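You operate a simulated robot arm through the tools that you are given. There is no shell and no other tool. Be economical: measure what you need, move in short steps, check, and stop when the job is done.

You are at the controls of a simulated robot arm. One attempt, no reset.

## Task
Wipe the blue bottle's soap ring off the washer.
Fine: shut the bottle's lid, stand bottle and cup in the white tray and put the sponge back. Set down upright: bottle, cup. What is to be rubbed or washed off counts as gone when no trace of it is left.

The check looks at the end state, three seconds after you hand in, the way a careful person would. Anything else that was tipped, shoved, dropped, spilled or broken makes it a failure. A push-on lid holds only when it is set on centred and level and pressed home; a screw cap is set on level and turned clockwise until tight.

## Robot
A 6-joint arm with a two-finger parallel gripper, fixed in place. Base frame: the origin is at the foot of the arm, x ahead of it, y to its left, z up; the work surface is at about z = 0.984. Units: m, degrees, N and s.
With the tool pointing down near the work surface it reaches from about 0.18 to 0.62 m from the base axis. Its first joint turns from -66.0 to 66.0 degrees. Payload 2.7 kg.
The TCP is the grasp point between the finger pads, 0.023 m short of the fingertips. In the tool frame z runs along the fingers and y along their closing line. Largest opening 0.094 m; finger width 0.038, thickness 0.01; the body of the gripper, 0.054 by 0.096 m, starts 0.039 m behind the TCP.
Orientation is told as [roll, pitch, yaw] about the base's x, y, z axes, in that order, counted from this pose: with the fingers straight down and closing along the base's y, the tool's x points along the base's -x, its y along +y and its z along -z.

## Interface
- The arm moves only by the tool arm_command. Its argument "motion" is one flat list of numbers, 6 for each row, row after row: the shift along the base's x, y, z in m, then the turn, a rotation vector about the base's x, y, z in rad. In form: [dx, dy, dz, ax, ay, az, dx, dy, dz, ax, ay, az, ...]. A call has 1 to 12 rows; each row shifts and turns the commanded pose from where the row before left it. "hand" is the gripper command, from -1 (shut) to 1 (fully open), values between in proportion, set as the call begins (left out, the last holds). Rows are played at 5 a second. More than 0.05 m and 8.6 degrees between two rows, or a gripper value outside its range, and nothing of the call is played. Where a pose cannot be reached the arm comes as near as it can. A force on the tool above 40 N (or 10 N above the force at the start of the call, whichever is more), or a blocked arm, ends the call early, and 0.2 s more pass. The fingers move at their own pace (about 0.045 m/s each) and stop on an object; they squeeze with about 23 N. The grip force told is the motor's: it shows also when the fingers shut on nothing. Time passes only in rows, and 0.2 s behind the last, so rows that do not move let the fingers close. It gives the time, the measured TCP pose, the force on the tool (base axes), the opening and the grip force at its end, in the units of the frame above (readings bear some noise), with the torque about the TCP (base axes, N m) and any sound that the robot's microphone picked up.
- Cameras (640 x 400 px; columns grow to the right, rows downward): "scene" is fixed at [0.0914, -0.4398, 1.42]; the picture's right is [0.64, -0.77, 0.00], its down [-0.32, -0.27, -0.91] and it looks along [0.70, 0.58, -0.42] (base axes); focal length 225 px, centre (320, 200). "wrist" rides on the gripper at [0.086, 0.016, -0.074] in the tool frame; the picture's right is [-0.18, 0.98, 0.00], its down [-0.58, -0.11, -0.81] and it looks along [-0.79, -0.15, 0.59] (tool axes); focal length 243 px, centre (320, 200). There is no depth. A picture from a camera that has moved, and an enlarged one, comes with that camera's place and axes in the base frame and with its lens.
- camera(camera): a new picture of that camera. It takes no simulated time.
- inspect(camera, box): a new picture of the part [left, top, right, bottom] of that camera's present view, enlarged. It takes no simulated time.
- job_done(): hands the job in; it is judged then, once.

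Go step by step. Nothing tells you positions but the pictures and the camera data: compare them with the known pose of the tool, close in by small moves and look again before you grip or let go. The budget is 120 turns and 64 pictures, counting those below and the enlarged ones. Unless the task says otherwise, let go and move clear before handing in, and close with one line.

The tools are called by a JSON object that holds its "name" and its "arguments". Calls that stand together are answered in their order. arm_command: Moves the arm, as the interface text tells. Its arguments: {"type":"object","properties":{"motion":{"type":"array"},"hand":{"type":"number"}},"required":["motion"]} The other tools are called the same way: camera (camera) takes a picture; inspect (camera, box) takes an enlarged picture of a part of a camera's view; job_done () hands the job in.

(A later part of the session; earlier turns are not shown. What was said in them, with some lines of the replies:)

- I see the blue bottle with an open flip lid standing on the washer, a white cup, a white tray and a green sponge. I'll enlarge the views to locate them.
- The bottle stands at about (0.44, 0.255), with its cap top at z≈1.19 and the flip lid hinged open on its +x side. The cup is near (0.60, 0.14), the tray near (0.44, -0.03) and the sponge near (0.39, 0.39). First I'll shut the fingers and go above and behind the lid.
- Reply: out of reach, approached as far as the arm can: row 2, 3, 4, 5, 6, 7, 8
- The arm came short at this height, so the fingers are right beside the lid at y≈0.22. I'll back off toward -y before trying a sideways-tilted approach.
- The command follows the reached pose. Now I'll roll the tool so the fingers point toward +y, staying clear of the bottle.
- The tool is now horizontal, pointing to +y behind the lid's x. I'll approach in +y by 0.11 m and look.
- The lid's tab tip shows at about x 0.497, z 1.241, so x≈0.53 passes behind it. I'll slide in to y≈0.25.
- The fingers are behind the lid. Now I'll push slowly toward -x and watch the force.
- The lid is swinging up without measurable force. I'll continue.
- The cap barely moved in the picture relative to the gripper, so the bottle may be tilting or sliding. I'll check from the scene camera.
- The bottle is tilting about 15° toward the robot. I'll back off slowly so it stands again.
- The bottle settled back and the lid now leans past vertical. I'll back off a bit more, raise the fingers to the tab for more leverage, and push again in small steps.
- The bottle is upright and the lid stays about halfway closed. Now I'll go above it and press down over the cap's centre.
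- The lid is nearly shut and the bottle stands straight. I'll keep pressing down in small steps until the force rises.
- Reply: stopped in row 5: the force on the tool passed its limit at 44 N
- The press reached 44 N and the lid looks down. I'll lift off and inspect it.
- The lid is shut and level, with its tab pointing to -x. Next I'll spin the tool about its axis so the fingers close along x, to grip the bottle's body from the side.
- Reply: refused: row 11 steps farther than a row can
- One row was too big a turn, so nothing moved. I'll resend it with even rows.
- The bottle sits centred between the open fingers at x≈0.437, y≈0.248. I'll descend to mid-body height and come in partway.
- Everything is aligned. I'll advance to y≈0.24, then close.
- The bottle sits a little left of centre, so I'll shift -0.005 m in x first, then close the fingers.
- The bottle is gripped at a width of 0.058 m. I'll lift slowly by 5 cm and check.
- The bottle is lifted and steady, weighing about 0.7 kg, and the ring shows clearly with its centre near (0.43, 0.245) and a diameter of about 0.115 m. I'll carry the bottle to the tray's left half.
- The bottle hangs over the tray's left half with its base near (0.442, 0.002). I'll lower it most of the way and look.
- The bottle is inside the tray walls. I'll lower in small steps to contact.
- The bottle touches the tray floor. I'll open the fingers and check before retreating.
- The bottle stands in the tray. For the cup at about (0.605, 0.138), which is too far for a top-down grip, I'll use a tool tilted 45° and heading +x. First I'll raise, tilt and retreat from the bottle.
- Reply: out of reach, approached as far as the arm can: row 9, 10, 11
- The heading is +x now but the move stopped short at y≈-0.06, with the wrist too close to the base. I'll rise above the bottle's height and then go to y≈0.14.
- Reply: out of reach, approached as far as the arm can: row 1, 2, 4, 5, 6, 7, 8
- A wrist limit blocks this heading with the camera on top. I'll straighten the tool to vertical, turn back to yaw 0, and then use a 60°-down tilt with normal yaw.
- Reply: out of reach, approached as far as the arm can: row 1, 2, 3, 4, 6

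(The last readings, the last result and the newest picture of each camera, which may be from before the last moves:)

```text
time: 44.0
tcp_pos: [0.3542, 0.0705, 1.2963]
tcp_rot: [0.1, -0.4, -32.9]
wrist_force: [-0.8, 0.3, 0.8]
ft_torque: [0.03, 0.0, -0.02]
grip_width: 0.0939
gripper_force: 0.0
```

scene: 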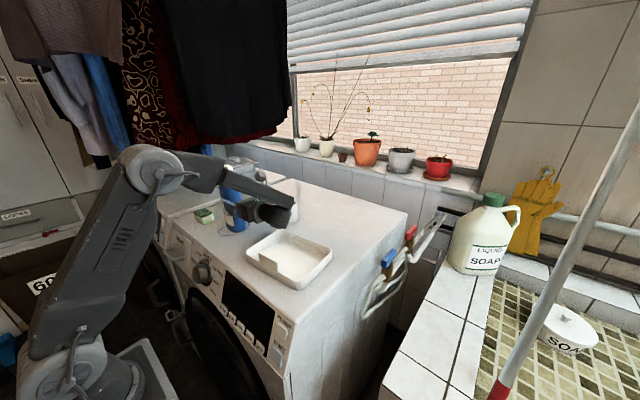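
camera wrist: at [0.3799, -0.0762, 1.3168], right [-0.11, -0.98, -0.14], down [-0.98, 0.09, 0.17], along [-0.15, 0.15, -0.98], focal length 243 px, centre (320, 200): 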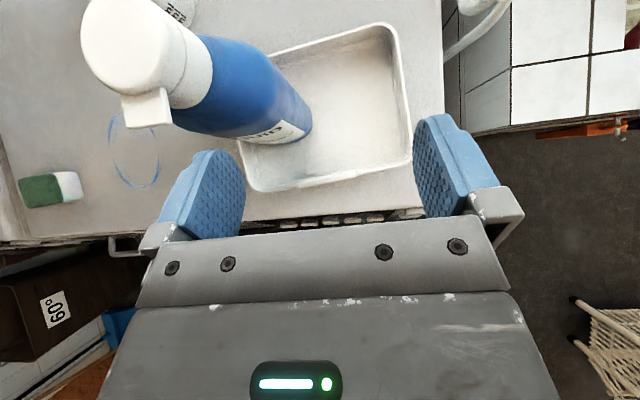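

{"name": "arm_command", "arguments": {"motion": [0, 0.018, 0, 0, 0, 0.1435, 0, 0.018, 0, 0, 0, 0.1435, 0, 0.017, 0, 0, 0, 0.1435, 0, 0.016, 0, 0, 0, 0.1435, 0.028, 0, 0, 0, -0.131, 0, 0.028, 0, 0, 0, -0.131, 0, 0.028, 0, 0, 0, -0.131, 0, 0.028, 0, 0, 0, -0.131, 0, 0, 0, -0.045, 0, 0, 0, 0, 0, -0.045, 0, 0, 0, 0, 0, -0.045, 0, 0, 0]}}

{"name": "camera", "arguments": {"camera": "wrist"}}

```text
time: 46.4
tcp_pos: [0.467, 0.1416, 1.1613]
tcp_rot: [0.5, -30.4, -0.4]
wrist_force: [0.3, 0.0, -0.5]
ft_torque: [0.0, -0.05, -0.01]
grip_width: 0.094
gripper_force: 0.1
```

```text
25 pictures are left
camera wrist: at [0.3544, 0.1569, 1.1829], right [0.16, 0.98, 0.1], down [0.09, -0.12, 0.99], along [0.98, -0.15, -0.11], focal length 243 px, centre (320, 200)
```

wrist: 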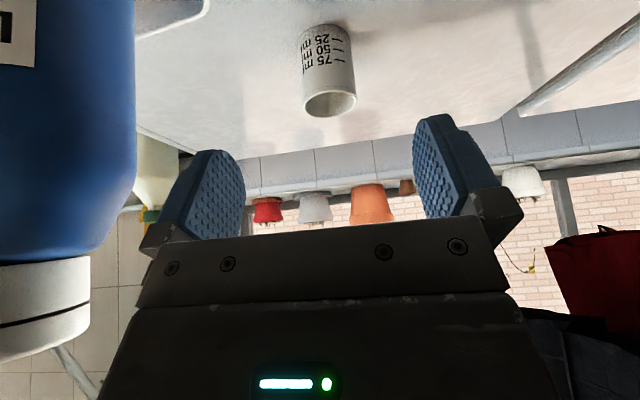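

The cup is straight ahead at about (0.60, 0.141). I'll descend to grip height short of it.

{"name": "arm_command", "arguments": {"motion": [0.01, 0, -0.04, 0, 0, 0, 0.01, 0, -0.04, 0, 0, 0, 0.01, 0, -0.036, 0, 0, 0, 0.02, 0, 0, 0, 0, 0]}}

{"name": "camera", "arguments": {"camera": "wrist"}}

```text
time: 47.4
tcp_pos: [0.5173, 0.1388, 1.0444]
tcp_rot: [0.4, -30.4, -0.4]
wrist_force: [0.2, -0.2, 0.3]
ft_torque: [0.01, -0.04, -0.06]
grip_width: 0.0939
gripper_force: 0.1
```

```text
24 pictures are left
camera wrist: at [0.4047, 0.156, 1.0652], right [0.16, 0.98, 0.1], down [0.09, -0.12, 0.99], along [0.98, -0.15, -0.11], focal length 243 px, centre (320, 200)
```

wrist: 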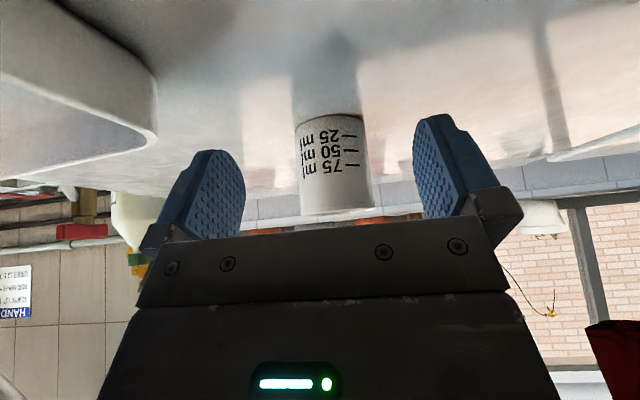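

The cup is centred between the fingers. I'll advance around it.

{"name": "arm_command", "arguments": {"motion": [0.02, 0.002, 0, 0, 0, 0, 0.02, 0.001, 0, 0, 0, 0, 0.02, 0, 0, 0, 0, 0, 0.02, 0, 0, 0, 0, 0]}}

{"name": "camera", "arguments": {"camera": "wrist"}}

{"name": "inspect", "arguments": {"camera": "scene", "box": [220, 130, 380, 290]}}

```text
time: 48.4
tcp_pos: [0.5959, 0.1422, 1.0443]
tcp_rot: [0.4, -30.2, -0.4]
wrist_force: [0.6, -0.6, 0.3]
ft_torque: [0.02, 0.0, 0.02]
grip_width: 0.0941
gripper_force: 0.1
```

```text
23 pictures are left
camera wrist: at [0.4843, 0.158, 1.0658], right [0.16, 0.98, 0.1], down [0.1, -0.11, 0.99], along [0.98, -0.15, -0.11], focal length 243 px, centre (320, 200)
```

wrist: 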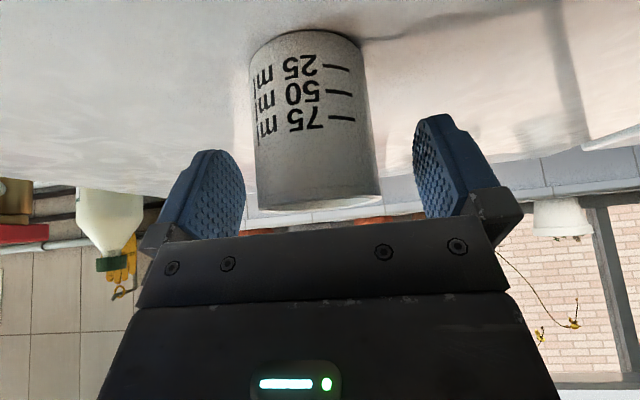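

```text
2.50 times, centred on (300, 210) of scene
camera zoom: at [0.0914, -0.4398, 1.42], right [0.64, -0.77, 0.0], down [-0.32, -0.27, -0.91], along [0.7, 0.58, -0.42], focal length 562 px, centre (370, 175)
```

zoom: 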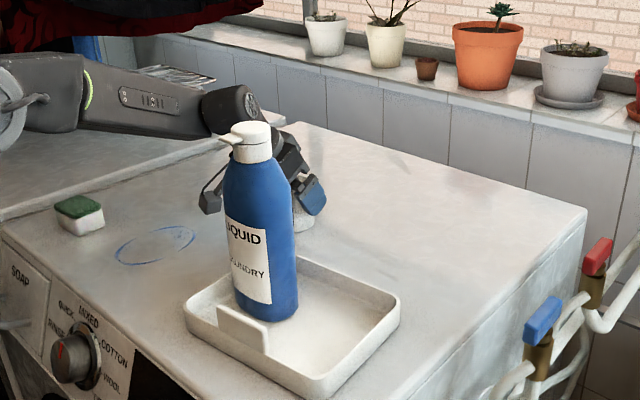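

The cup sits between the pads. I'll close gently and lift.

{"name": "arm_command", "arguments": {"motion": [0, 0, 0, 0, 0, 0, 0, 0, 0, 0, 0, 0, 0, 0, 0, 0, 0, 0, 0, 0, 0, 0, 0, 0, 0, 0, 0, 0, 0, 0], "hand": -1}}

{"name": "arm_command", "arguments": {"motion": [0, 0, 0.01, 0, 0, 0, -0.01, 0, 0.02, 0, 0, 0, -0.02, 0, 0.03, 0, 0, 0, -0.02, 0, 0.03, 0, 0, 0]}}

{"name": "camera", "arguments": {"camera": "wrist"}}

```text
time: 49.6
tcp_pos: [0.5964, 0.1419, 1.0438]
tcp_rot: [0.4, -30.3, -0.3]
wrist_force: [-0.8, -0.3, 0.4]
ft_torque: [-0.05, 0.03, 0.0]
grip_width: 0.0594
gripper_force: 23.2
```

```text
time: 50.6
tcp_pos: [0.5447, 0.1419, 1.1366]
tcp_rot: [0.3, -30.4, -0.4]
wrist_force: [-0.5, 0.9, 0.3]
ft_torque: [0.01, 0.01, -0.01]
grip_width: 0.0
gripper_force: 23.0
```

```text
21 pictures are left
camera wrist: at [0.4326, 0.1589, 1.1577], right [0.16, 0.98, 0.1], down [0.1, -0.12, 0.99], along [0.98, -0.15, -0.11], focal length 243 px, centre (320, 200)
```

wrist: 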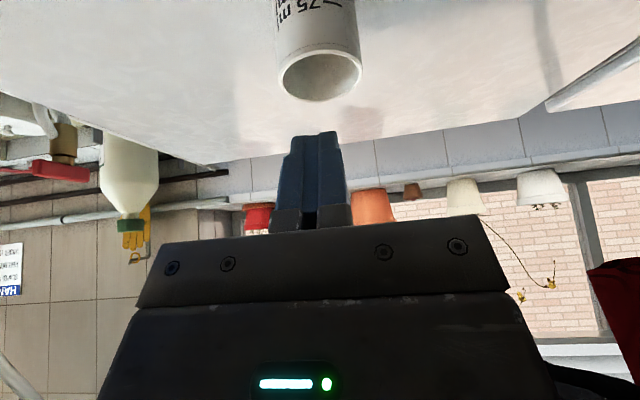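

The cup slipped out on the lift but still stands upright. I'll reopen, go back and down, and take a deeper grip.

{"name": "arm_command", "arguments": {"motion": [-0.03, 0, -0.01, 0, 0, 0, 0, 0, -0.03, 0, 0, 0, 0, 0, -0.035, 0, 0, 0, 0, 0, -0.0375, 0, 0, 0], "hand": 1}}

{"name": "camera", "arguments": {"camera": "wrist"}}

{"name": "inspect", "arguments": {"camera": "scene", "box": [260, 170, 340, 250]}}

```text
time: 51.6
tcp_pos: [0.5166, 0.1446, 1.0218]
tcp_rot: [0.5, -30.4, -0.3]
wrist_force: [0.2, 0.8, 0.0]
ft_torque: [0.01, -0.01, 0.03]
grip_width: 0.0868
gripper_force: 0.0
```

```text
20 pictures are left
camera wrist: at [0.4047, 0.1613, 1.043], right [0.16, 0.98, 0.1], down [0.09, -0.12, 0.99], along [0.98, -0.15, -0.11], focal length 243 px, centre (320, 200)
```

wrist: 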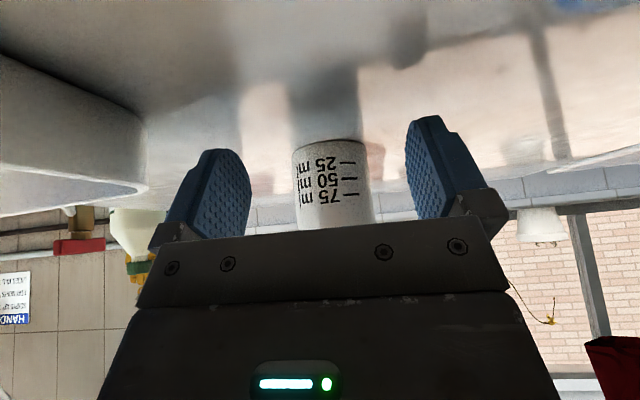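

```text
5.00 times, centred on (300, 210) of scene
camera zoom: at [0.0914, -0.4398, 1.42], right [0.64, -0.77, 0.0], down [-0.32, -0.27, -0.91], along [0.7, 0.58, -0.42], focal length 1124 px, centre (420, 150)
```

zoom: 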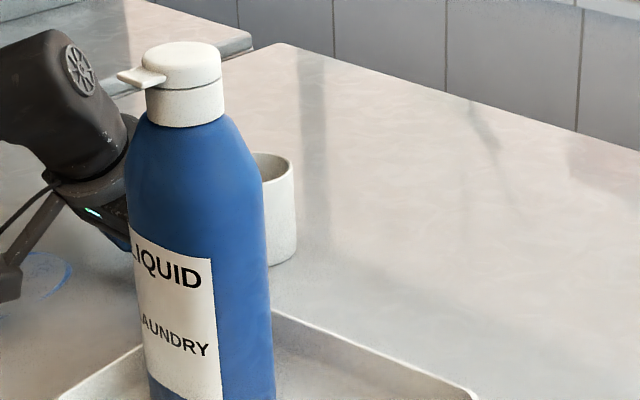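

The cup is still upright and centred. I'll advance, close and lift a little to test.

{"name": "arm_command", "arguments": {"motion": [0.02, 0, 0, 0, 0, 0, 0.02, 0, 0, 0, 0, 0, 0.02, 0, 0, 0, 0, 0, 0.018, 0, 0, 0, 0, 0, 0, 0, 0, 0, 0, 0]}}

{"name": "arm_command", "arguments": {"motion": [0, 0, 0, 0, 0, 0, 0, 0, 0, 0, 0, 0, 0, 0, 0, 0, 0, 0, 0, 0, 0, 0, 0, 0, 0, 0, 0, 0, 0, 0, 0, 0, 0, 0, 0, 0], "hand": -1}}

{"name": "arm_command", "arguments": {"motion": [0, 0, 0.004, 0, 0, 0, 0, 0, 0.006, 0, 0, 0, 0, 0, 0.008, 0, 0, 0]}}

{"name": "camera", "arguments": {"camera": "wrist"}}

```text
time: 52.8
tcp_pos: [0.5944, 0.143, 1.0214]
tcp_rot: [0.5, -30.4, -0.2]
wrist_force: [-2.1, -0.3, 1.6]
ft_torque: [-0.04, 0.03, 0.01]
grip_width: 0.0939
gripper_force: 0.0
```

```text
time: 54.2
tcp_pos: [0.5951, 0.1423, 1.0216]
tcp_rot: [0.4, -30.5, -0.3]
wrist_force: [1.1, 1.3, 5.1]
ft_torque: [-0.09, 0.07, 0.01]
grip_width: 0.0589
gripper_force: 23.2
```

```text
time: 55.0
tcp_pos: [0.595, 0.1423, 1.0386]
tcp_rot: [0.4, -30.3, -0.4]
wrist_force: [-0.3, 0.4, -1.1]
ft_torque: [0.02, -0.01, 0.02]
grip_width: 0.0589
gripper_force: 23.4
```

```text
18 pictures are left
camera wrist: at [0.4826, 0.1589, 1.061], right [0.16, 0.98, 0.1], down [0.1, -0.11, 0.99], along [0.98, -0.15, -0.11], focal length 243 px, centre (320, 200)
```

wrist: 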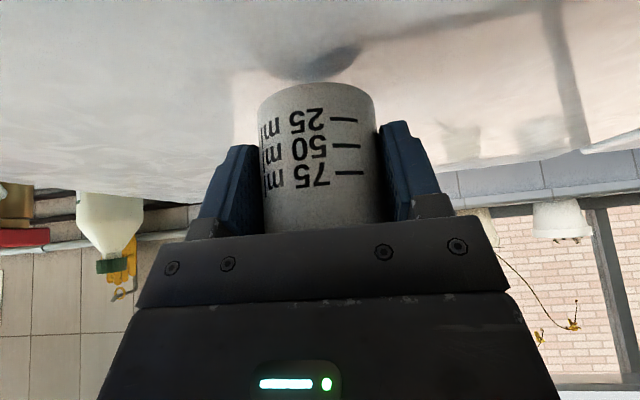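

The cup is held now. I'll bring it back toward the base beside the bottle at a safe distance.

{"name": "arm_command", "arguments": {"motion": [0, 0, 0.02, 0, 0, 0, -0.035, 0, 0.025, 0, 0, 0, -0.04, 0, 0.025, 0, 0, 0, -0.04, 0, 0.025, 0, 0, 0, -0.04, 0, 0.025, 0, 0, 0, -0.04, 0, 0.025, 0, 0, 0, -0.035, 0, 0.01, 0, 0, 0, -0.03, -0.01, 0.005, 0, 0, 0]}}

{"name": "arm_command", "arguments": {"motion": [0, -0.0197, 0, 0, 0, 0.1428, 0, -0.0197, 0, 0, 0, 0.1428, 0, -0.0197, 0, 0, 0, 0.1428, 0, -0.0197, 0, 0, 0, 0.1428, 0, -0.0197, 0, 0, 0, 0.1428, 0, -0.0197, 0, 0, 0, 0.1428, 0, -0.0197, 0, 0, 0, 0.1428, 0, -0.0197, 0, 0, 0, 0.1428, 0, -0.0197, 0, 0, 0, 0.1428, 0, -0.0197, 0, 0, 0, 0.1428, 0, -0.0197, 0, 0, 0, 0.1428]}}

{"name": "camera", "arguments": {"camera": "scene"}}

```text
time: 56.8
tcp_pos: [0.3355, 0.1325, 1.2004]
tcp_rot: [0.2, -30.3, -0.4]
wrist_force: [0.0, -0.2, -0.5]
ft_torque: [0.01, -0.01, 0.0]
grip_width: 0.0589
gripper_force: 23.2
```

```text
time: 59.2
tcp_pos: [0.3344, -0.0841, 1.2006]
tcp_rot: [0.4, -30.3, 89.8]
wrist_force: [-0.3, 0.1, -1.2]
ft_torque: [0.0, 0.02, 0.0]
grip_width: 0.059
gripper_force: 23.2
```

```text
17 pictures are left
```

scene: 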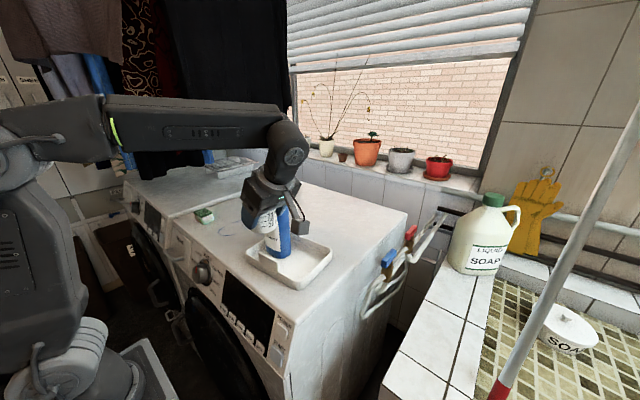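

The cup is carried with heading +y. Next I'll move over the tray's free half and lower partway.

{"name": "arm_command", "arguments": {"motion": [0.035, 0, -0.025, 0, 0, 0, 0.035, 0, -0.025, 0, 0, 0, 0.035, 0, -0.03, 0, 0, 0, 0, 0, -0.035, 0, 0, 0]}}

{"name": "inspect", "arguments": {"camera": "scene", "box": [220, 190, 340, 300]}}

```text
time: 60.2
tcp_pos: [0.4415, -0.0847, 1.086]
tcp_rot: [0.3, -30.3, 89.8]
wrist_force: [0.4, 0.4, -1.3]
ft_torque: [-0.03, 0.04, -0.01]
grip_width: 0.0589
gripper_force: 22.5
```

```text
3.64 times, centred on (280, 245) of scene
camera zoom: at [0.0914, -0.4398, 1.42], right [0.64, -0.77, 0.0], down [-0.32, -0.27, -0.91], along [0.7, 0.58, -0.42], focal length 817 px, centre (466, 36)
```

zoom: 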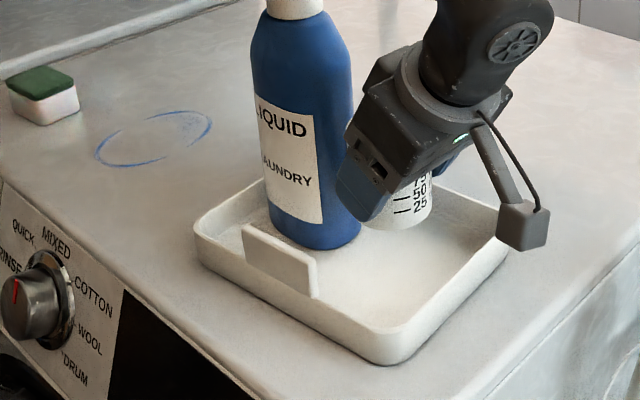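

The cup is over the free area. I'll lower gently to contact.

{"name": "arm_command", "arguments": {"motion": [0, 0.002, -0.015, 0, 0, 0, 0, 0.001, -0.015, 0, 0, 0, 0, 0, -0.012, 0, 0, 0, 0, 0, -0.007, 0, 0, 0, 0, 0, -0.004, 0, 0, 0]}}

```text
time: 61.4
tcp_pos: [0.4404, -0.081, 1.0323]
tcp_rot: [0.4, -30.3, 89.8]
wrist_force: [0.9, -0.1, -0.2]
ft_torque: [0.03, 0.07, 0.01]
grip_width: 0.0587
gripper_force: 23.0
```

{"name": "arm_command", "arguments": {"motion": [0, 0, -0.002, 0, 0, 0, 0, 0, -0.002, 0, 0, 0, 0, 0, -0.001, 0, 0, 0]}}

{"name": "inspect", "arguments": {"camera": "scene", "box": [240, 200, 340, 290]}}

```text
time: 62.2
tcp_pos: [0.4411, -0.0804, 1.0268]
tcp_rot: [0.4, -30.3, 89.6]
wrist_force: [0.1, 0.4, -1.0]
ft_torque: [0.01, 0.0, 0.01]
grip_width: 0.0591
gripper_force: 23.1
```

```text
4.44 times, centred on (290, 245) of scene
camera zoom: at [0.0914, -0.4398, 1.42], right [0.64, -0.77, 0.0], down [-0.32, -0.27, -0.91], along [0.7, 0.58, -0.42], focal length 999 px, centre (453, 0)
```

zoom: 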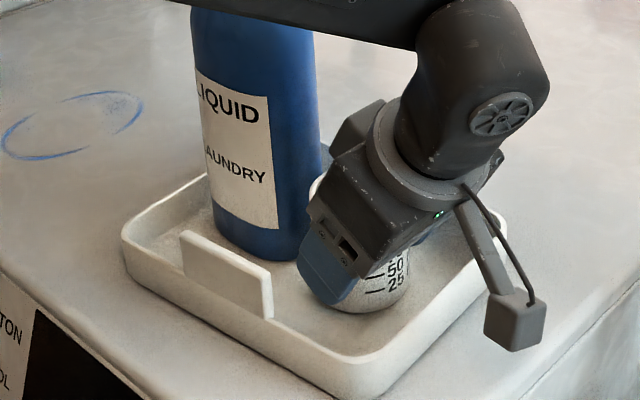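

{"name": "arm_command", "arguments": {"motion": [0, 0, -0.0015, 0, 0, 0, 0, 0, -0.0015, 0, 0, 0]}}

```text
time: 62.8
tcp_pos: [0.4407, -0.0804, 1.0263]
tcp_rot: [0.2, -30.2, 89.8]
wrist_force: [-4.7, -1.2, 18.2]
ft_torque: [0.22, 0.07, -0.03]
grip_width: 0.0592
gripper_force: 22.7
```

The cup is in contact (18 N). I'll ease up 1 mm, open partly, then lift straight up.

{"name": "arm_command", "arguments": {"motion": [0, 0, 0.001, 0, 0, 0, 0, 0, 0.001, 0, 0, 0]}}

{"name": "arm_command", "arguments": {"motion": [0, 0, 0, 0, 0, 0, 0, 0, 0, 0, 0, 0, 0, 0, 0, 0, 0, 0, 0, 0, 0.008, 0, 0, 0, 0, 0, 0.015, 0, 0, 0, 0, 0, 0.025, 0, 0, 0, 0, -0.01, 0.03, 0, 0, 0, 0, -0.02, 0.03, 0, 0, 0], "hand": 0.55}}

{"name": "inspect", "arguments": {"camera": "scene", "box": [180, 160, 340, 290]}}

```text
time: 63.4
tcp_pos: [0.44, -0.0823, 1.0261]
tcp_rot: [0.4, -30.3, 89.7]
wrist_force: [1.8, -0.6, 7.1]
ft_torque: [0.1, -0.33, 0.0]
grip_width: 0.0589
gripper_force: 22.2
```

```text
time: 65.2
tcp_pos: [0.4414, -0.1109, 1.1356]
tcp_rot: [0.4, -30.3, 89.7]
wrist_force: [0.4, 0.5, -0.4]
ft_torque: [0.01, 0.01, 0.01]
grip_width: 0.073
gripper_force: 0.1
```

```text
3.08 times, centred on (260, 225) of scene
camera zoom: at [0.0914, -0.4398, 1.42], right [0.64, -0.77, 0.0], down [-0.32, -0.27, -0.91], along [0.7, 0.58, -0.42], focal length 691 px, centre (505, 123)
```

zoom: 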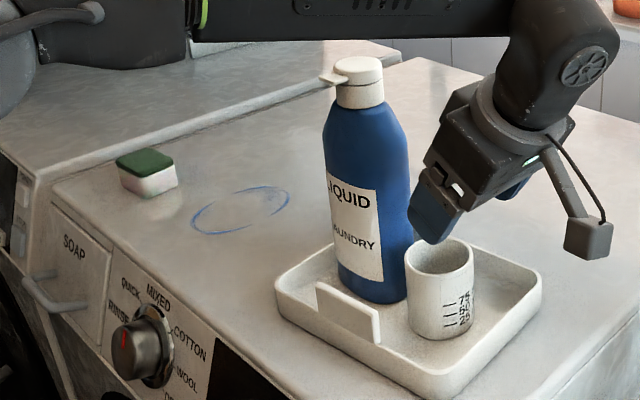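

Bottle and cup both stand upright in the tray. Next is the sponge, which I'll enlarge to get its orientation.

{"name": "inspect", "arguments": {"camera": "scene", "box": [190, 190, 290, 250]}}

```text
6.40 times, centred on (240, 220) of scene
camera zoom: at [0.0914, -0.4398, 1.42], right [0.64, -0.77, 0.0], down [-0.32, -0.27, -0.91], along [0.7, 0.58, -0.42], focal length 1438 px, centre (832, 72)
```

zoom: 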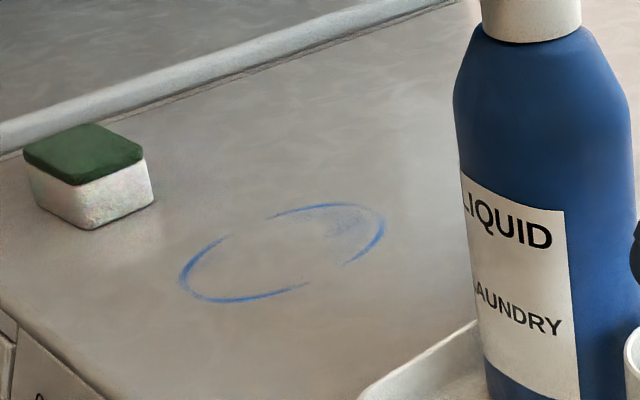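

The sponge is about 0.046 × 0.053 m, centred near (0.39, 0.386) with a yaw of about 8°, and its top is at z≈1.01. I'll go vertical, around the bottle, to above the sponge.

{"name": "arm_command", "arguments": {"motion": [-0.025, 0, 0.03, -0.131, 0, 0, -0.025, 0, 0.03, -0.131, 0, 0, -0.025, 0, 0.03, -0.131, 0, 0, -0.025, 0, 0.03, -0.131, 0, 0, 0, 0.045, 0, 0, 0, -0.143, 0, 0.045, 0, 0, 0, -0.143, 0, 0.045, 0, 0, 0, -0.143, 0, 0.045, 0, 0, 0, -0.143, 0, 0.045, 0, 0, 0, -0.143, 0, 0.045, 0, 0, 0, -0.143], "hand": 1}}

{"name": "arm_command", "arguments": {"motion": [0, 0.045, -0.01, 0, 0, -0.143, 0, 0.045, -0.01, 0, 0, -0.143, 0, 0.045, -0.02, 0, 0, -0.143, 0.01, 0.045, -0.03, 0, 0, -0.143, 0.02, 0.04, -0.02, 0, 0, 0, 0.018, 0.007, -0.03, 0, 0, 0]}}

{"name": "camera", "arguments": {"camera": "wrist"}}

```text
time: 67.4
tcp_pos: [0.3395, 0.1594, 1.2542]
tcp_rot: [0.3, -0.3, 40.5]
wrist_force: [-0.6, 0.9, 0.0]
ft_torque: [0.01, -0.02, 0.01]
grip_width: 0.0941
gripper_force: 0.0
```

```text
refused: row 4 steps farther than a row can; nothing moved
```

```text
12 pictures are left
camera wrist: at [0.2638, 0.1152, 1.3283], right [-0.5, 0.87, 0.0], down [0.51, 0.29, 0.81], along [0.7, 0.41, -0.59], focal length 243 px, centre (320, 200)
```

wrist: 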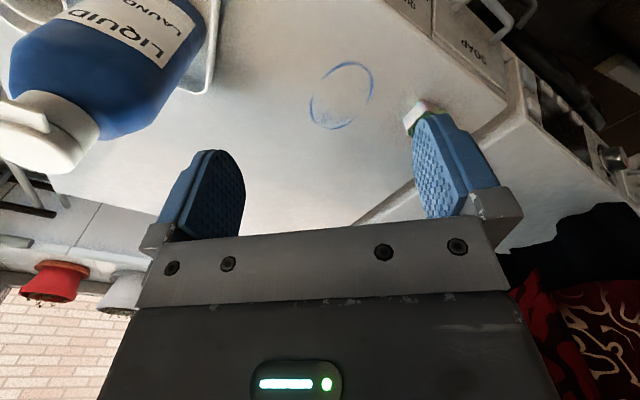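

One row was too long, so nothing moved. The ring from here is centred near (0.426, 0.246). I'll resend with smaller steps.

{"name": "arm_command", "arguments": {"motion": [0, 0.04, -0.01, 0, 0, -0.143, 0, 0.04, -0.015, 0, 0, -0.143, 0, 0.04, -0.015, 0, 0, -0.143, 0.01, 0.04, -0.02, 0, 0, -0.143, 0.02, 0.035, -0.02, 0, 0, 0, 0.02, 0.032, -0.02, 0, 0, 0, 0, 0, -0.03, 0, 0, 0]}}

{"name": "camera", "arguments": {"camera": "wrist"}}

```text
time: 68.2
tcp_pos: [0.339, 0.2822, 1.2135]
tcp_rot: [-0.2, 0.1, 14.5]
wrist_force: [-22.1, -18.8, -3.2]
ft_torque: [1.71, -1.95, 0.2]
grip_width: 0.0942
gripper_force: 0.1
stopped in row 4: the force on the tool passed its limit at 75 N (the readings are from after the stop); the commanded pose is now the measured one
```

```text
11 pictures are left
camera wrist: at [0.2511, 0.2769, 1.2883], right [-0.07, 1.0, 0.0], down [0.59, 0.04, 0.81], along [0.8, 0.05, -0.59], focal length 243 px, centre (320, 200)
```

wrist: 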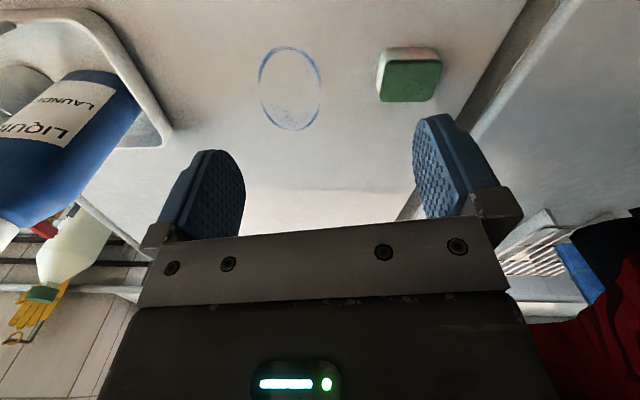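

The tool hit something hard there. I'll look at the scene before moving.

{"name": "camera", "arguments": {"camera": "scene"}}

```text
10 pictures are left
```

scene: 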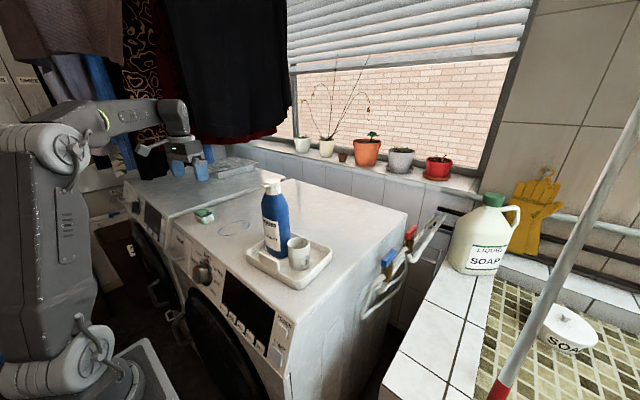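

The gripper body touched something at about z 1.30, probably the hanging clothes, which reach down to z≈1.24 near the sponge. I'll back off and use the low, tilted approach with heading +y under the hems.

{"name": "arm_command", "arguments": {"motion": [-0.005, -0.03, 0, 0, 0, 0, 0, -0.04, 0, 0, 0, 0.1325, 0, -0.04, 0, 0, 0, 0.1325, 0, -0.02, -0.01, 0, 0, 0.1325, 0.005, 0, -0.01, 0, 0, 0.1325, 0.005, 0, -0.01, 0, 0, 0.1325, 0.005, 0, -0.01, 0, 0, 0.1325, 0.005, 0, -0.01, 0, 0, 0.1325, 0.005, 0, -0.01, 0, 0, 0.1325, 0.005, 0, -0.01, 0, 0, 0.1325, 0.005, 0, -0.01, 0, 0, 0.1325, 0.005, 0, -0.01, 0, 0, 0.1325]}}

{"name": "arm_command", "arguments": {"motion": [0, 0, -0.01, 0.131, 0, 0, 0, 0, -0.01, 0.131, 0, 0, 0, 0, -0.01, 0.131, 0, 0, 0, 0, -0.01, 0.131, 0, 0]}}

```text
time: 70.8
tcp_pos: [0.3762, 0.153, 1.1211]
tcp_rot: [0.0, 0.0, 98.0]
wrist_force: [-0.4, 0.3, 0.0]
ft_torque: [-0.02, -0.01, -0.02]
grip_width: 0.0942
gripper_force: 0.0
```

```text
time: 71.8
tcp_pos: [0.3752, 0.155, 1.0819]
tcp_rot: [-4.7, -29.8, 99.0]
wrist_force: [-0.8, -0.2, -0.1]
ft_torque: [0.01, -0.02, 0.0]
grip_width: 0.0939
gripper_force: 0.1
```

I'll level the small roll and approach the sponge at low height, then look.

{"name": "arm_command", "arguments": {"motion": [0.005, 0.03, -0.01, 0, 0.07, 0, 0.005, 0.03, -0.01, 0, 0, 0, 0.005, 0.03, -0.005, 0, 0, 0, 0, 0.03, 0, 0, 0, 0]}}

{"name": "camera", "arguments": {"camera": "wrist"}}

```text
time: 72.8
tcp_pos: [0.3905, 0.2746, 1.058]
tcp_rot: [0.0, -30.4, 96.5]
wrist_force: [0.9, 0.4, -0.3]
ft_torque: [0.0, 0.0, -0.03]
grip_width: 0.0938
gripper_force: 0.1
```

```text
9 pictures are left
camera wrist: at [0.387, 0.1617, 1.0796], right [-0.99, 0.04, 0.09], down [0.1, 0.11, 0.99], along [0.03, 0.99, -0.11], focal length 243 px, centre (320, 200)
```

wrist: 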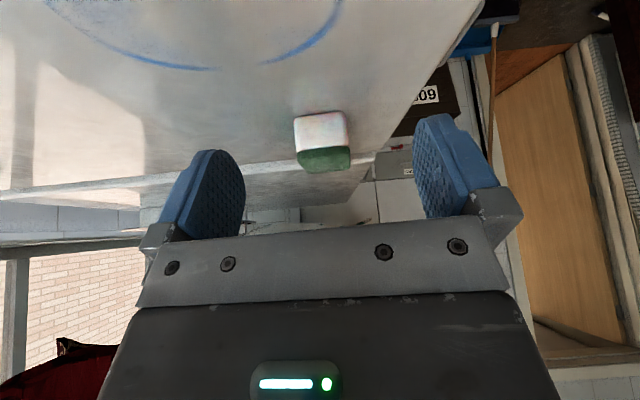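

The sponge is at about (0.385, 0.386). I'll lower to grip height and slide around it.

{"name": "arm_command", "arguments": {"motion": [-0.003, 0.01, -0.02, 0, 0, 0, -0.0025, 0.01, -0.017, 0, 0, 0, 0, 0.03, 0, 0, 0, 0, 0, 0.03, 0, 0, 0, 0, 0, 0.03, 0, 0, 0, 0]}}

{"name": "camera", "arguments": {"camera": "wrist"}}

```text
time: 74.0
tcp_pos: [0.3857, 0.384, 1.0205]
tcp_rot: [0.1, -30.1, 96.5]
wrist_force: [-0.5, 0.9, -0.3]
ft_torque: [-0.03, -0.01, 0.0]
grip_width: 0.0939
gripper_force: 0.1
```

```text
8 pictures are left
camera wrist: at [0.3826, 0.2712, 1.0418], right [-0.99, 0.04, 0.09], down [0.1, 0.11, 0.99], along [0.03, 0.99, -0.11], focal length 243 px, centre (320, 200)
```

wrist: 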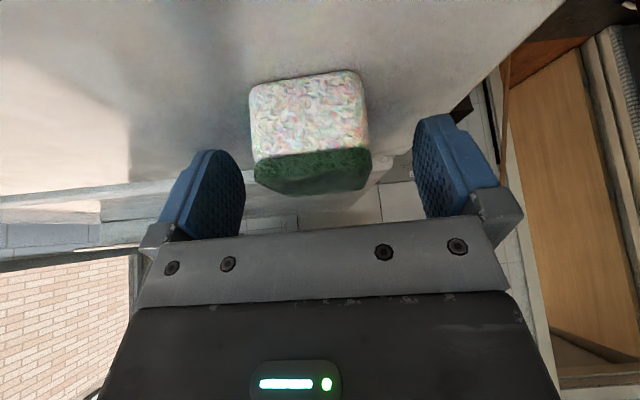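

The sponge is between the fingers. I'll shift 4 mm in +x and close.

{"name": "arm_command", "arguments": {"motion": [0.004, 0.002, 0, 0, 0, 0]}}

{"name": "arm_command", "arguments": {"motion": [0, 0, 0, 0, 0, 0, 0, 0, 0, 0, 0, 0, 0, 0, 0, 0, 0, 0, 0, 0, 0, 0, 0, 0, 0, 0, 0, 0, 0, 0, 0, 0, 0, 0, 0, 0], "hand": -1}}

{"name": "arm_command", "arguments": {"motion": [0, 0, 0.005, 0, 0, 0, 0, -0.01, 0.008, 0, 0, 0, 0.01, -0.03, 0, 0, 0, 0]}}

{"name": "camera", "arguments": {"camera": "wrist"}}

```text
time: 74.5
tcp_pos: [0.3902, 0.3864, 1.0207]
tcp_rot: [0.0, -30.2, 96.7]
wrist_force: [0.6, 0.3, 0.2]
ft_torque: [0.01, 0.04, -0.03]
grip_width: 0.0941
gripper_force: 0.0
```

```text
time: 75.8
tcp_pos: [0.3883, 0.385, 1.0207]
tcp_rot: [0.1, -30.2, 96.8]
wrist_force: [-1.0, 0.6, 0.4]
ft_torque: [0.01, -0.01, 0.01]
grip_width: 0.045
gripper_force: 23.0
```

```text
time: 76.7
tcp_pos: [0.3996, 0.3458, 1.0335]
tcp_rot: [0.0, -30.2, 96.7]
wrist_force: [-0.4, -0.7, -0.2]
ft_torque: [-0.03, -0.02, 0.01]
grip_width: 0.0452
gripper_force: 23.2
```

```text
7 pictures are left
camera wrist: at [0.3957, 0.233, 1.0552], right [-0.99, 0.04, 0.09], down [0.1, 0.11, 0.99], along [0.03, 0.99, -0.11], focal length 243 px, centre (320, 200)
```

wrist: 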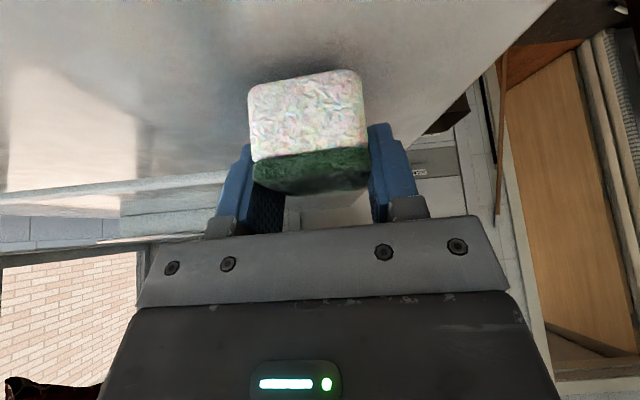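

The sponge is held at a width of 0.045 m. To keep the wrist away from the bottle and the clothes while wiping, I'll turn to a heading of about 40°.

{"name": "arm_command", "arguments": {"motion": [0, -0.005, 0.006, 0, 0, -0.142, 0, -0.005, 0.006, 0, 0, -0.142, 0, -0.005, 0, 0, 0, -0.142, 0, -0.005, 0, 0, 0, -0.142, 0, -0.005, 0, 0, 0, -0.142, -0.01, -0.01, 0, 0, 0, -0.142, -0.02, -0.02, 0, 0, 0, -0.142]}}

```text
time: 78.2
tcp_pos: [0.3697, 0.2902, 1.0445]
tcp_rot: [0.0, -30.3, 39.7]
wrist_force: [0.8, 0.8, -0.3]
ft_torque: [0.01, 0.02, 0.0]
grip_width: 0.0453
gripper_force: 22.8
```

{"name": "arm_command", "arguments": {"motion": [-0.003, -0.002, -0.012, 0, 0, 0, 0, 0, -0.009, 0, 0, 0, 0, 0, -0.003, 0, 0, 0, 0, 0, -0.002, 0, 0, 0]}}

```text
time: 79.2
tcp_pos: [0.3669, 0.2904, 1.0199]
tcp_rot: [0.1, -30.6, 39.7]
wrist_force: [-3.1, -1.6, 12.4]
ft_torque: [-0.17, 0.21, -0.03]
grip_width: 0.0452
gripper_force: 23.2
```

There is 12 N of contact on the surface. I'll wipe back and forth over the whole ring area.

{"name": "arm_command", "arguments": {"motion": [0.025, 0, 0, 0, 0, 0, 0.025, 0, 0, 0, 0, 0, 0.025, 0, 0, 0, 0, 0, 0.025, 0, 0, 0, 0, 0, 0.025, 0, 0, 0, 0, 0, 0, -0.018, 0, 0, 0, 0, -0.025, 0, 0, 0, 0, 0, -0.025, 0, 0, 0, 0, 0, -0.025, 0, 0, 0, 0, 0, -0.025, 0, 0, 0, 0, 0, -0.025, 0, 0, 0, 0, 0, 0, -0.018, 0, 0, 0, 0]}}

{"name": "arm_command", "arguments": {"motion": [0.025, 0, 0, 0, 0, 0, 0.025, 0, 0, 0, 0, 0, 0.025, 0, 0, 0, 0, 0, 0.025, 0, 0, 0, 0, 0, 0.025, 0, 0, 0, 0, 0, 0, -0.018, 0, 0, 0, 0, -0.025, 0, 0, 0, 0, 0, -0.025, 0, 0, 0, 0, 0, -0.025, 0, 0, 0, 0, 0, -0.025, 0, 0, 0, 0, 0, -0.025, 0, 0, 0, 0, 0, 0, -0.018, 0, 0, 0, 0]}}

{"name": "arm_command", "arguments": {"motion": [0.025, 0, 0, 0, 0, 0, 0.025, 0, 0, 0, 0, 0, 0.025, 0, 0, 0, 0, 0, 0.025, 0, 0, 0, 0, 0, 0.025, 0, 0, 0, 0, 0, 0, -0.012, 0, 0, 0, 0, -0.025, 0, 0, 0, 0, 0, -0.025, 0, 0, 0, 0, 0, -0.025, 0, 0, 0, 0, 0, -0.025, 0, 0, 0, 0, 0, -0.025, 0, 0, 0, 0, 0]}}

{"name": "inspect", "arguments": {"camera": "scene", "box": [180, 170, 340, 290]}}

```text
time: 81.8
tcp_pos: [0.365, 0.2502, 1.0212]
tcp_rot: [0.0, -30.3, 39.7]
wrist_force: [-0.8, 6.6, 11.1]
ft_torque: [0.22, 0.03, -0.02]
grip_width: 0.045
gripper_force: 22.9
```

```text
time: 84.5
tcp_pos: [0.3669, 0.2189, 1.0185]
tcp_rot: [0.0, -30.5, 39.8]
wrist_force: [-1.5, 8.8, 18.5]
ft_torque: [0.13, 0.19, -0.11]
grip_width: 0.045
gripper_force: 23.3
```

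```text
time: 86.8
tcp_pos: [0.3656, 0.2039, 1.0194]
tcp_rot: [0.1, -30.3, 39.7]
wrist_force: [3.7, 0.0, 5.7]
ft_torque: [-0.04, -0.16, 0.03]
grip_width: 0.045
gripper_force: 22.7
```

```text
3.33 times, centred on (260, 230) of scene
camera zoom: at [0.0914, -0.4399, 1.42], right [0.64, -0.77, 0.0], down [-0.32, -0.27, -0.91], along [0.7, 0.58, -0.42], focal length 749 px, centre (520, 100)
```

zoom: 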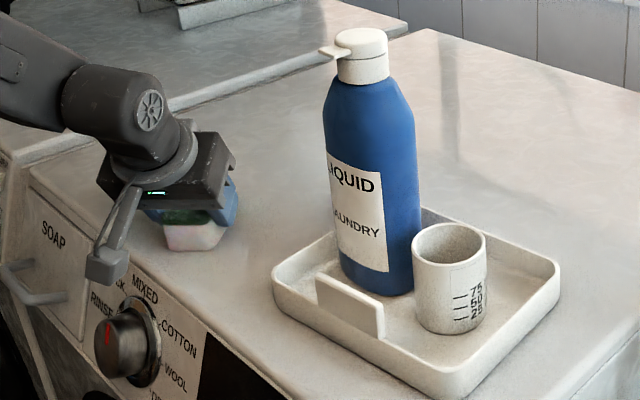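

The ring looks gone where visible. I'll do a second crosswise pass for certainty, then look.

{"name": "arm_command", "arguments": {"motion": [0, 0.024, -0.001, 0, 0, 0, 0, 0.024, 0, 0, 0, 0, 0, 0.024, 0, 0, 0, 0, 0, 0.02, 0, 0, 0, 0, 0.022, 0, 0, 0, 0, 0, 0, -0.024, 0, 0, 0, 0, 0, -0.024, 0, 0, 0, 0, 0, -0.024, 0, 0, 0, 0, 0, -0.02, 0, 0, 0, 0, 0.022, 0, 0, 0, 0, 0, 0, 0.024, 0, 0, 0, 0, 0, 0.024, 0, 0, 0, 0]}}

{"name": "arm_command", "arguments": {"motion": [0, 0.024, 0, 0, 0, 0, 0, 0.02, 0, 0, 0, 0, 0.022, 0, 0, 0, 0, 0, 0, -0.024, 0, 0, 0, 0, 0, -0.024, 0, 0, 0, 0, 0, -0.024, 0, 0, 0, 0, 0, -0.02, 0, 0, 0, 0, 0.022, 0, 0, 0, 0, 0, 0, 0.024, 0, 0, 0, 0, 0, 0.024, 0, 0, 0, 0, 0, 0.024, 0, 0, 0, 0, 0, 0.02, 0, 0, 0, 0]}}

{"name": "arm_command", "arguments": {"motion": [0.022, 0, 0, 0, 0, 0, 0, -0.024, 0, 0, 0, 0, 0, -0.024, 0, 0, 0, 0, 0, -0.024, 0, 0, 0, 0, 0, -0.02, 0, 0, 0, 0, 0.018, 0, 0, 0, 0, 0, 0, 0.024, 0, 0, 0, 0, 0, 0.024, 0, 0, 0, 0, 0, 0.024, 0, 0, 0, 0, 0, 0.02, 0, 0, 0, 0]}}

{"name": "arm_command", "arguments": {"motion": [0, 0, 0.01, 0, 0, 0, -0.02, 0.01, 0.015, 0, 0, 0, -0.04, 0.015, 0, 0, 0, 0, -0.04, 0.015, 0, 0, 0, 0]}}

{"name": "inspect", "arguments": {"camera": "scene", "box": [190, 180, 290, 260]}}

```text
time: 89.5
tcp_pos: [0.4096, 0.2517, 1.0194]
tcp_rot: [-0.1, -30.3, 39.6]
wrist_force: [-0.1, -7.9, 17.8]
ft_torque: [-0.17, -0.1, -0.02]
grip_width: 0.0451
gripper_force: 22.6
```

```text
time: 92.0
tcp_pos: [0.4549, 0.2967, 1.0179]
tcp_rot: [0.0, -30.4, 39.7]
wrist_force: [-0.6, -7.7, 16.8]
ft_torque: [-0.23, -0.02, 0.01]
grip_width: 0.0449
gripper_force: 23.5
```

```text
time: 94.2
tcp_pos: [0.4938, 0.2957, 1.0192]
tcp_rot: [0.1, -30.2, 39.7]
wrist_force: [-0.3, -1.3, 4.2]
ft_torque: [0.02, -0.11, -0.03]
grip_width: 0.0449
gripper_force: 22.7
```

```text
time: 95.2
tcp_pos: [0.3932, 0.3359, 1.0421]
tcp_rot: [0.1, -30.3, 39.7]
wrist_force: [0.5, 0.0, 0.0]
ft_torque: [0.02, 0.03, -0.02]
grip_width: 0.0449
gripper_force: 23.1
```

```text
5.00 times, centred on (240, 220) of scene
camera zoom: at [0.0914, -0.4398, 1.42], right [0.64, -0.77, 0.0], down [-0.32, -0.27, -0.91], along [0.7, 0.58, -0.42], focal length 1124 px, centre (720, 100)
```

zoom: 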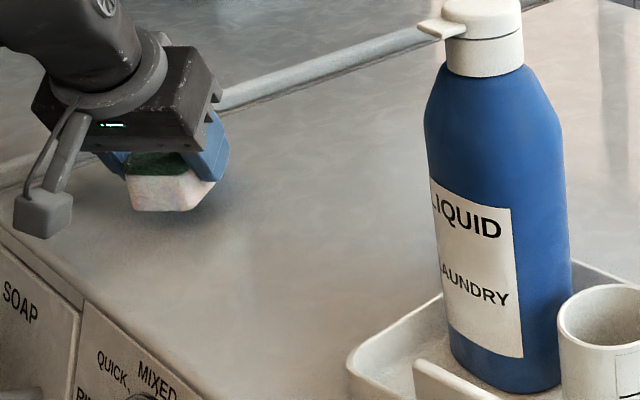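

The ring is gone. Now I'll return the sponge to its original spot and orientation.

{"name": "arm_command", "arguments": {"motion": [0, 0, 0, 0, 0, 0.142, 0, 0, 0, 0, 0, 0.142, 0, 0, 0, 0, 0, 0.142, 0, 0, 0, 0, 0, 0.142, 0, 0, 0, 0, 0, 0.142, 0, 0, 0, 0, 0, 0.142, 0, 0, 0, 0, 0, 0.142, -0.002, 0.025, 0, 0, 0, 0, -0.0025, 0.0245, 0, 0, 0, 0, 0, 0, -0.012, 0, 0, 0, 0, 0, -0.007, 0, 0, 0]}}

```text
time: 97.7
tcp_pos: [0.3903, 0.3877, 1.0229]
tcp_rot: [0.1, -30.4, 96.7]
wrist_force: [-0.2, 0.1, -0.4]
ft_torque: [0.02, 0.03, 0.0]
grip_width: 0.045
gripper_force: 22.7
```

{"name": "arm_command", "arguments": {"motion": [-0.001, -0.002, -0.001, 0, 0, 0, 0, 0, -0.0015, 0, 0, 0]}}

{"name": "arm_command", "arguments": {"motion": [0, 0, 0, 0, 0, 0, 0, 0, 0, 0, 0, 0, 0, 0, 0, 0, 0, 0, 0, 0, 0, 0, 0, 0], "hand": 1}}

{"name": "arm_command", "arguments": {"motion": [0, -0.02, 0, 0, 0, 0, 0, -0.03, 0, 0, 0, 0, 0, -0.03, 0.01, 0, 0, 0, -0.01, -0.03, 0.02, 0, 0, 0, -0.02, -0.03, 0.02, 0, 0, 0, -0.04, 0, 0.025, 0, 0, 0, -0.03, 0, 0.03, 0, 0, 0]}}

{"name": "inspect", "arguments": {"camera": "scene", "box": [180, 160, 340, 290]}}

```text
time: 98.2
tcp_pos: [0.3886, 0.3854, 1.0216]
tcp_rot: [0.0, -30.2, 96.7]
wrist_force: [-0.8, -0.8, -0.1]
ft_torque: [0.01, -0.02, -0.01]
grip_width: 0.0451
gripper_force: 22.5
```

```text
time: 99.2
tcp_pos: [0.3881, 0.3839, 1.0214]
tcp_rot: [-0.1, -30.2, 96.7]
wrist_force: [-0.8, -0.4, 0.4]
ft_torque: [0.03, -0.03, -0.02]
grip_width: 0.0939
gripper_force: 0.0
```

```text
time: 100.8
tcp_pos: [0.2887, 0.2452, 1.126]
tcp_rot: [0.1, -30.2, 96.6]
wrist_force: [0.3, -0.2, 0.8]
ft_torque: [0.02, -0.01, -0.02]
grip_width: 0.0941
gripper_force: 0.1
```

```text
3.08 times, centred on (260, 225) of scene
camera zoom: at [0.0914, -0.4398, 1.42], right [0.64, -0.77, 0.0], down [-0.32, -0.27, -0.91], along [0.7, 0.58, -0.42], focal length 691 px, centre (505, 123)
```

zoom: 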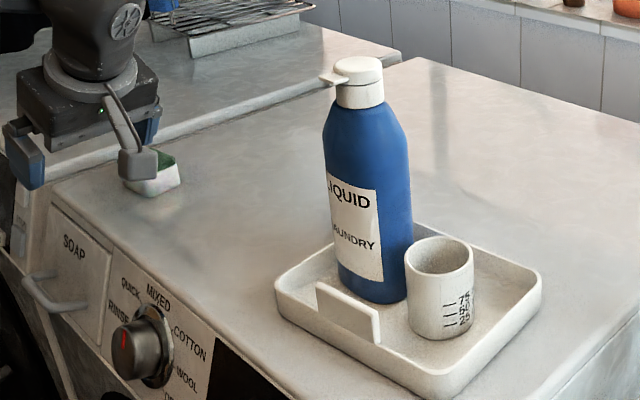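

The sponge is back, and the bottle and cup are standing in the tray. I'll move clear and take a close check of the ring area and sponge.

{"name": "arm_command", "arguments": {"motion": [0, -0.03, 0.03, 0, 0, 0, 0, -0.035, 0.03, 0, 0, 0, 0, -0.035, 0.03, 0, 0, 0, 0, -0.035, 0.03, 0, 0, 0, 0, -0.03, 0.03, 0, 0, 0]}}

{"name": "inspect", "arguments": {"camera": "scene", "box": [190, 180, 290, 250]}}

```text
time: 102.0
tcp_pos: [0.2888, 0.0777, 1.2768]
tcp_rot: [0.1, -30.2, 96.7]
wrist_force: [-0.3, 0.0, 0.1]
ft_torque: [0.01, -0.04, 0.03]
grip_width: 0.0942
gripper_force: 0.0
```

```text
5.71 times, centred on (240, 215) of scene
camera zoom: at [0.0914, -0.4398, 1.42], right [0.64, -0.77, 0.0], down [-0.32, -0.27, -0.91], along [0.7, 0.58, -0.42], focal length 1284 px, centre (777, 114)
```

zoom: 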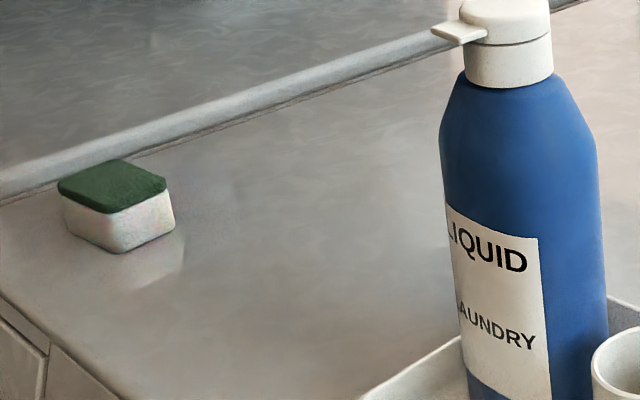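

The washer top is clean, the lid is shut, the sponge is back in place, and the bottle and cup stand upright in the tray. I'm handing in.

{"name": "job_done", "arguments": {}}

```text
The job is handed in.
```

The soap ring is wiped off, the bottle's lid is shut, bottle and cup stand upright in the tray, and the sponge is back in its spot; on the way the gripper bumped something once at about 75 N, probably the hanging clothes, and I saw nothing out of place afterwards, though I did not check the clothes up close.
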